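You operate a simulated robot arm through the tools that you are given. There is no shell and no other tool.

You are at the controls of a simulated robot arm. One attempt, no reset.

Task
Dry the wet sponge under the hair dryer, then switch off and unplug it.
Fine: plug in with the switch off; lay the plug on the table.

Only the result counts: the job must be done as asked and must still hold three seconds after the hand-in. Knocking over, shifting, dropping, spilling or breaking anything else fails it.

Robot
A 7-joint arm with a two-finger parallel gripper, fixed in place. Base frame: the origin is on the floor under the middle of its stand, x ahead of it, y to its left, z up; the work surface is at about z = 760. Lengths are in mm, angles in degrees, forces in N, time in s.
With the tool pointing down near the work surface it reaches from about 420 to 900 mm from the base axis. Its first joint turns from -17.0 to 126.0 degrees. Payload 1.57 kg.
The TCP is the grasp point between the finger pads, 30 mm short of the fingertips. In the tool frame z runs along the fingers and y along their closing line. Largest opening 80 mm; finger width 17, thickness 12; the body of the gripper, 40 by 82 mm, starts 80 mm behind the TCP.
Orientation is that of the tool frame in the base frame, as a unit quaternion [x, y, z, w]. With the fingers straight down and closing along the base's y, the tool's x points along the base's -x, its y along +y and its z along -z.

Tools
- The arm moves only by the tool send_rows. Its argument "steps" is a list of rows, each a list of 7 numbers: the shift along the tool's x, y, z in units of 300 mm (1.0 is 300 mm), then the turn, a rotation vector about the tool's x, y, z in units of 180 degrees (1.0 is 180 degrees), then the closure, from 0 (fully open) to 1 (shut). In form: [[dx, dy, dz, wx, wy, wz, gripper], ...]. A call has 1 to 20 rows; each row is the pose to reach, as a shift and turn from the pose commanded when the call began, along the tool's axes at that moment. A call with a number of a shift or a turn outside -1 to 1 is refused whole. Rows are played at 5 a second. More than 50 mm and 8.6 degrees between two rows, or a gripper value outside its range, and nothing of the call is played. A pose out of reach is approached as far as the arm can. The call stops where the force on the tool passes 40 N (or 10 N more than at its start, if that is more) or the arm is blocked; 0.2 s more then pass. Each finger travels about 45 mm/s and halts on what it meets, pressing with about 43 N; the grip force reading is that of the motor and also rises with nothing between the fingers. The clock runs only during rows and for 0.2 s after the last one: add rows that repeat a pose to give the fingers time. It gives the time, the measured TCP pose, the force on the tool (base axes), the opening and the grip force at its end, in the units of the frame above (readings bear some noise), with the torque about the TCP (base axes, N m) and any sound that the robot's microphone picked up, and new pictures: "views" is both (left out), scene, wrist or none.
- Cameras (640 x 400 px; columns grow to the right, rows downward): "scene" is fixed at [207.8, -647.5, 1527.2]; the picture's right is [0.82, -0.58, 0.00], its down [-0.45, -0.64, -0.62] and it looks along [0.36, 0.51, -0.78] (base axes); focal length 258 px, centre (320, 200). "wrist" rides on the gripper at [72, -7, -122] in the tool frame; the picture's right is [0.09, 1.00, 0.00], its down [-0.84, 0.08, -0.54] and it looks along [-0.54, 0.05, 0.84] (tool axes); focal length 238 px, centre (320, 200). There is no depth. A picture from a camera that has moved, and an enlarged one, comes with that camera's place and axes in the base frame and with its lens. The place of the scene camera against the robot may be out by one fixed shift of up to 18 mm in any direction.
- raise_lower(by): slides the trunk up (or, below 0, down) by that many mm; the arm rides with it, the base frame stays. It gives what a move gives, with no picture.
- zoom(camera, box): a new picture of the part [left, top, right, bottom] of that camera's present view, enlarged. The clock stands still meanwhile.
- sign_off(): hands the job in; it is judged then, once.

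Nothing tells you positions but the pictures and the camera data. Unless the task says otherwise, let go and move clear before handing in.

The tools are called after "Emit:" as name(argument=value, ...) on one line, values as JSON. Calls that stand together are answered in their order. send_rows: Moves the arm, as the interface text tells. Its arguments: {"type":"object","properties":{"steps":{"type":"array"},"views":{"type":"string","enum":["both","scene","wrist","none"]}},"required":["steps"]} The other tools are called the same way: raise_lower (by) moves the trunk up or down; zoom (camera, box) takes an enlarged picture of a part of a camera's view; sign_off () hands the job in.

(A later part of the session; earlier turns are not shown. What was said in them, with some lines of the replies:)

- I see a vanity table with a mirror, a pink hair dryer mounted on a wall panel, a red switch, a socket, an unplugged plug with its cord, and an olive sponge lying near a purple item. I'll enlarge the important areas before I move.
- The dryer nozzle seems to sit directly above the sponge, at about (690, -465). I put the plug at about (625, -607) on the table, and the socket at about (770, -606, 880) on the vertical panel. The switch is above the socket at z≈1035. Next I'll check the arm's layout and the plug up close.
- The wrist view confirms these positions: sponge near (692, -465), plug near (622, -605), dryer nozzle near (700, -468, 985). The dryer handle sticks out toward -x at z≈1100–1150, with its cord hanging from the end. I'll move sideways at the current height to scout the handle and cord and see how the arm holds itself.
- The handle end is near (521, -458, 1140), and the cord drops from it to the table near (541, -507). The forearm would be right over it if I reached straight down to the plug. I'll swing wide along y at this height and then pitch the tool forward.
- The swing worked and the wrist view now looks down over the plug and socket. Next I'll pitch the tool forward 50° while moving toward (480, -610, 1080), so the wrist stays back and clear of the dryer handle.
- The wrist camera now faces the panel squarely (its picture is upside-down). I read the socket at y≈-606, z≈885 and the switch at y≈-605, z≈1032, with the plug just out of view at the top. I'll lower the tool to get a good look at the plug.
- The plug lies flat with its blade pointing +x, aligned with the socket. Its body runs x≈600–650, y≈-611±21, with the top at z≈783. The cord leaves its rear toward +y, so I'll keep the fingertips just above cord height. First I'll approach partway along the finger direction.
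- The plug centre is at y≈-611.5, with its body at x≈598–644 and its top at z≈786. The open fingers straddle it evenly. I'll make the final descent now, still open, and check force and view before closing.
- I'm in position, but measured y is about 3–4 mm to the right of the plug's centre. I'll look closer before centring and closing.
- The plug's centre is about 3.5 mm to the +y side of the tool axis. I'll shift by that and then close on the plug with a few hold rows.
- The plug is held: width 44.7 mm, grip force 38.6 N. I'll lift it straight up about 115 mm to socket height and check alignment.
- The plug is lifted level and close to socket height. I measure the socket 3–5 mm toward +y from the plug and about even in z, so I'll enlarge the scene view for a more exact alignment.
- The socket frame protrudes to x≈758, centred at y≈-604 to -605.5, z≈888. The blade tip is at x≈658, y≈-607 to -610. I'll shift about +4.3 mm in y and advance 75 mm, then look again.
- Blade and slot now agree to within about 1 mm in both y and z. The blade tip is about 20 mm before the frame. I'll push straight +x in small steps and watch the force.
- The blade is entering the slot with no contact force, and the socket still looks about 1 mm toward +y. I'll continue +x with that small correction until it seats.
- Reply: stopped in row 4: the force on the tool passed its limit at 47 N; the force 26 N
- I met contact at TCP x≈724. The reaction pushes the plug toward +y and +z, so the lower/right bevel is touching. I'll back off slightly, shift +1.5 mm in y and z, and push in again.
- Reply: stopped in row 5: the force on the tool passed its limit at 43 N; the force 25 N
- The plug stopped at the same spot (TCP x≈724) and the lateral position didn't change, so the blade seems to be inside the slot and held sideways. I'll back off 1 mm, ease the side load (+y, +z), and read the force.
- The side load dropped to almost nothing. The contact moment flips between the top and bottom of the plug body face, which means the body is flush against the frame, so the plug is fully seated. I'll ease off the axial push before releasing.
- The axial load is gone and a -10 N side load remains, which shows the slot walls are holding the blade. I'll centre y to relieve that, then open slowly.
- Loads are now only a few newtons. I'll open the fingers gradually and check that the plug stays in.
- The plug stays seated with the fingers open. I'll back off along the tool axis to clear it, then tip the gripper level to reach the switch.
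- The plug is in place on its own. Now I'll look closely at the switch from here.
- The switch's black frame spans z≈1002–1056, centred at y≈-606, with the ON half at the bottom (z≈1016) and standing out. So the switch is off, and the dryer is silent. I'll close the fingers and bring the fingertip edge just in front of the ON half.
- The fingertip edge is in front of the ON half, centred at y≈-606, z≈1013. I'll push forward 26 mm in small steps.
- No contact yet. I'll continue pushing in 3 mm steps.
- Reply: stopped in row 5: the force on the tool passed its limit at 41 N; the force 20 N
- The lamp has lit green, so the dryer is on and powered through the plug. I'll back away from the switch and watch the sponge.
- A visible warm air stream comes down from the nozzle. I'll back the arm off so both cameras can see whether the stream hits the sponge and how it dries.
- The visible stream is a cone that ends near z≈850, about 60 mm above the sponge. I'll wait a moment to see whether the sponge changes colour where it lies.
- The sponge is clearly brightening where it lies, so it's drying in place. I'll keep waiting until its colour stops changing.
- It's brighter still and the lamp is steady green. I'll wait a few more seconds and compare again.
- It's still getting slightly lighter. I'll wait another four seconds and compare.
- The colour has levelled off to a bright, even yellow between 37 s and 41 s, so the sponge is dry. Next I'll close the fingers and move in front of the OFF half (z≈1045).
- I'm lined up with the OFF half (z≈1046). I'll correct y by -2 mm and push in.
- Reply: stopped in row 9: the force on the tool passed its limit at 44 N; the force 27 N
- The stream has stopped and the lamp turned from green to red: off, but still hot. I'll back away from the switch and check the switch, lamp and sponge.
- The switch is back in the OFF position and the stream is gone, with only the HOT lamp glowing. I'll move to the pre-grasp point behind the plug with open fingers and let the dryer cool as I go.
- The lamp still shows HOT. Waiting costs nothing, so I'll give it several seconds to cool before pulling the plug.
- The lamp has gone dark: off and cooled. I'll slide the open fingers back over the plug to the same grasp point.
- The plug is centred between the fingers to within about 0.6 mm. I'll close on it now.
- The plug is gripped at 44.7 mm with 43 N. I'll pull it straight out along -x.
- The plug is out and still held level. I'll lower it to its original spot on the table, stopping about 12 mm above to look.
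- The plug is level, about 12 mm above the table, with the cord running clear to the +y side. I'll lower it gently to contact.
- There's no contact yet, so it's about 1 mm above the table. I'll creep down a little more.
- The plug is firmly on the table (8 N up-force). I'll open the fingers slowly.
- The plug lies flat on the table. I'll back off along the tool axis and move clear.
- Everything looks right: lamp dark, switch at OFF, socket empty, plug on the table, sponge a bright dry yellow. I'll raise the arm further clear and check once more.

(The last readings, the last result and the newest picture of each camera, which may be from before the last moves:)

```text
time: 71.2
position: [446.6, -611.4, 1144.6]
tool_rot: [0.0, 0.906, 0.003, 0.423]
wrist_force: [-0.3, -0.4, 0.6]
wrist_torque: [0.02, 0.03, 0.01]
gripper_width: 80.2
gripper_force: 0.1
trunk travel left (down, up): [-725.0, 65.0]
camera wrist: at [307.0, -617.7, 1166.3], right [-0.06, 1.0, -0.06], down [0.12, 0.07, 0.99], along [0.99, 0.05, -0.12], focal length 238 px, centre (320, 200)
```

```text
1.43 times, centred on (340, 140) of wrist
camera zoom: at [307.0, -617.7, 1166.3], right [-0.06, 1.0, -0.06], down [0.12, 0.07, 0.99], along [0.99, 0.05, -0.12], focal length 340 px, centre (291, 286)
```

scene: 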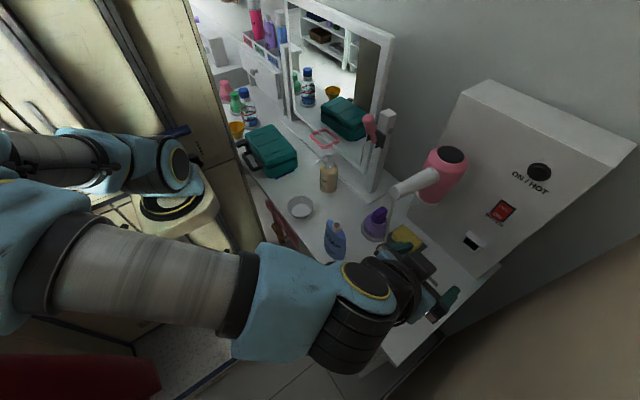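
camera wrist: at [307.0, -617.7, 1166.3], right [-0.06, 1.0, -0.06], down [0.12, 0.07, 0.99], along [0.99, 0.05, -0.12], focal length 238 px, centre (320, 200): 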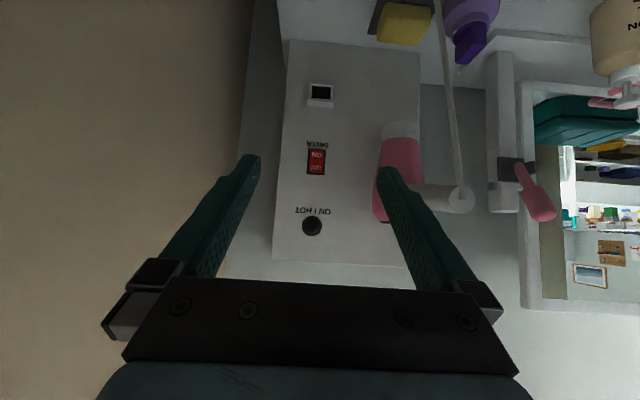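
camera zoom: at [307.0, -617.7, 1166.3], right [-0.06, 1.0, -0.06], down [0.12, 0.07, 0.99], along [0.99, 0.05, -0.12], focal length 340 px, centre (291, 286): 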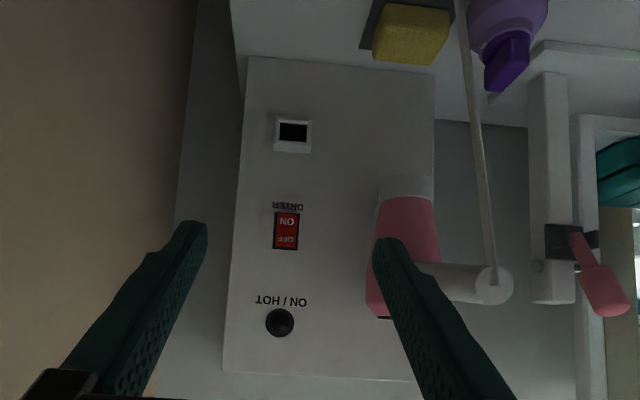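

The sponge is dry, the switch is off with the lamp dark, and the socket is empty. The plug lies on the table, nothing else has moved, and the arm is clear with its fingers open. I'm handing the job in.

Emit:
sign_off()

```text
The job is handed in.
```

I dried the sponge, switched the dryer off and unplugged it, and the job is handed in. No verdict has come back yet.

- **Plugging in:** I put the plug in the socket while the switch was off, then switched the dryer on. The lamp lit green.
- **Drying:** the sponge stayed where it was under the nozzle. It went from dark olive to an even bright yellow and had stopped changing by the time I switched off, after about 19 seconds.
- **Switching off:** the lamp turned red (HOT) when I switched off, so I waited for it to go dark before unplugging.
- **Unplugging:** I laid the plug back on the table where it started, released it and raised the arm clear.

In the last pictures the switch shows OFF, the lamp is dark, the socket is empty, and nothing else looks moved.
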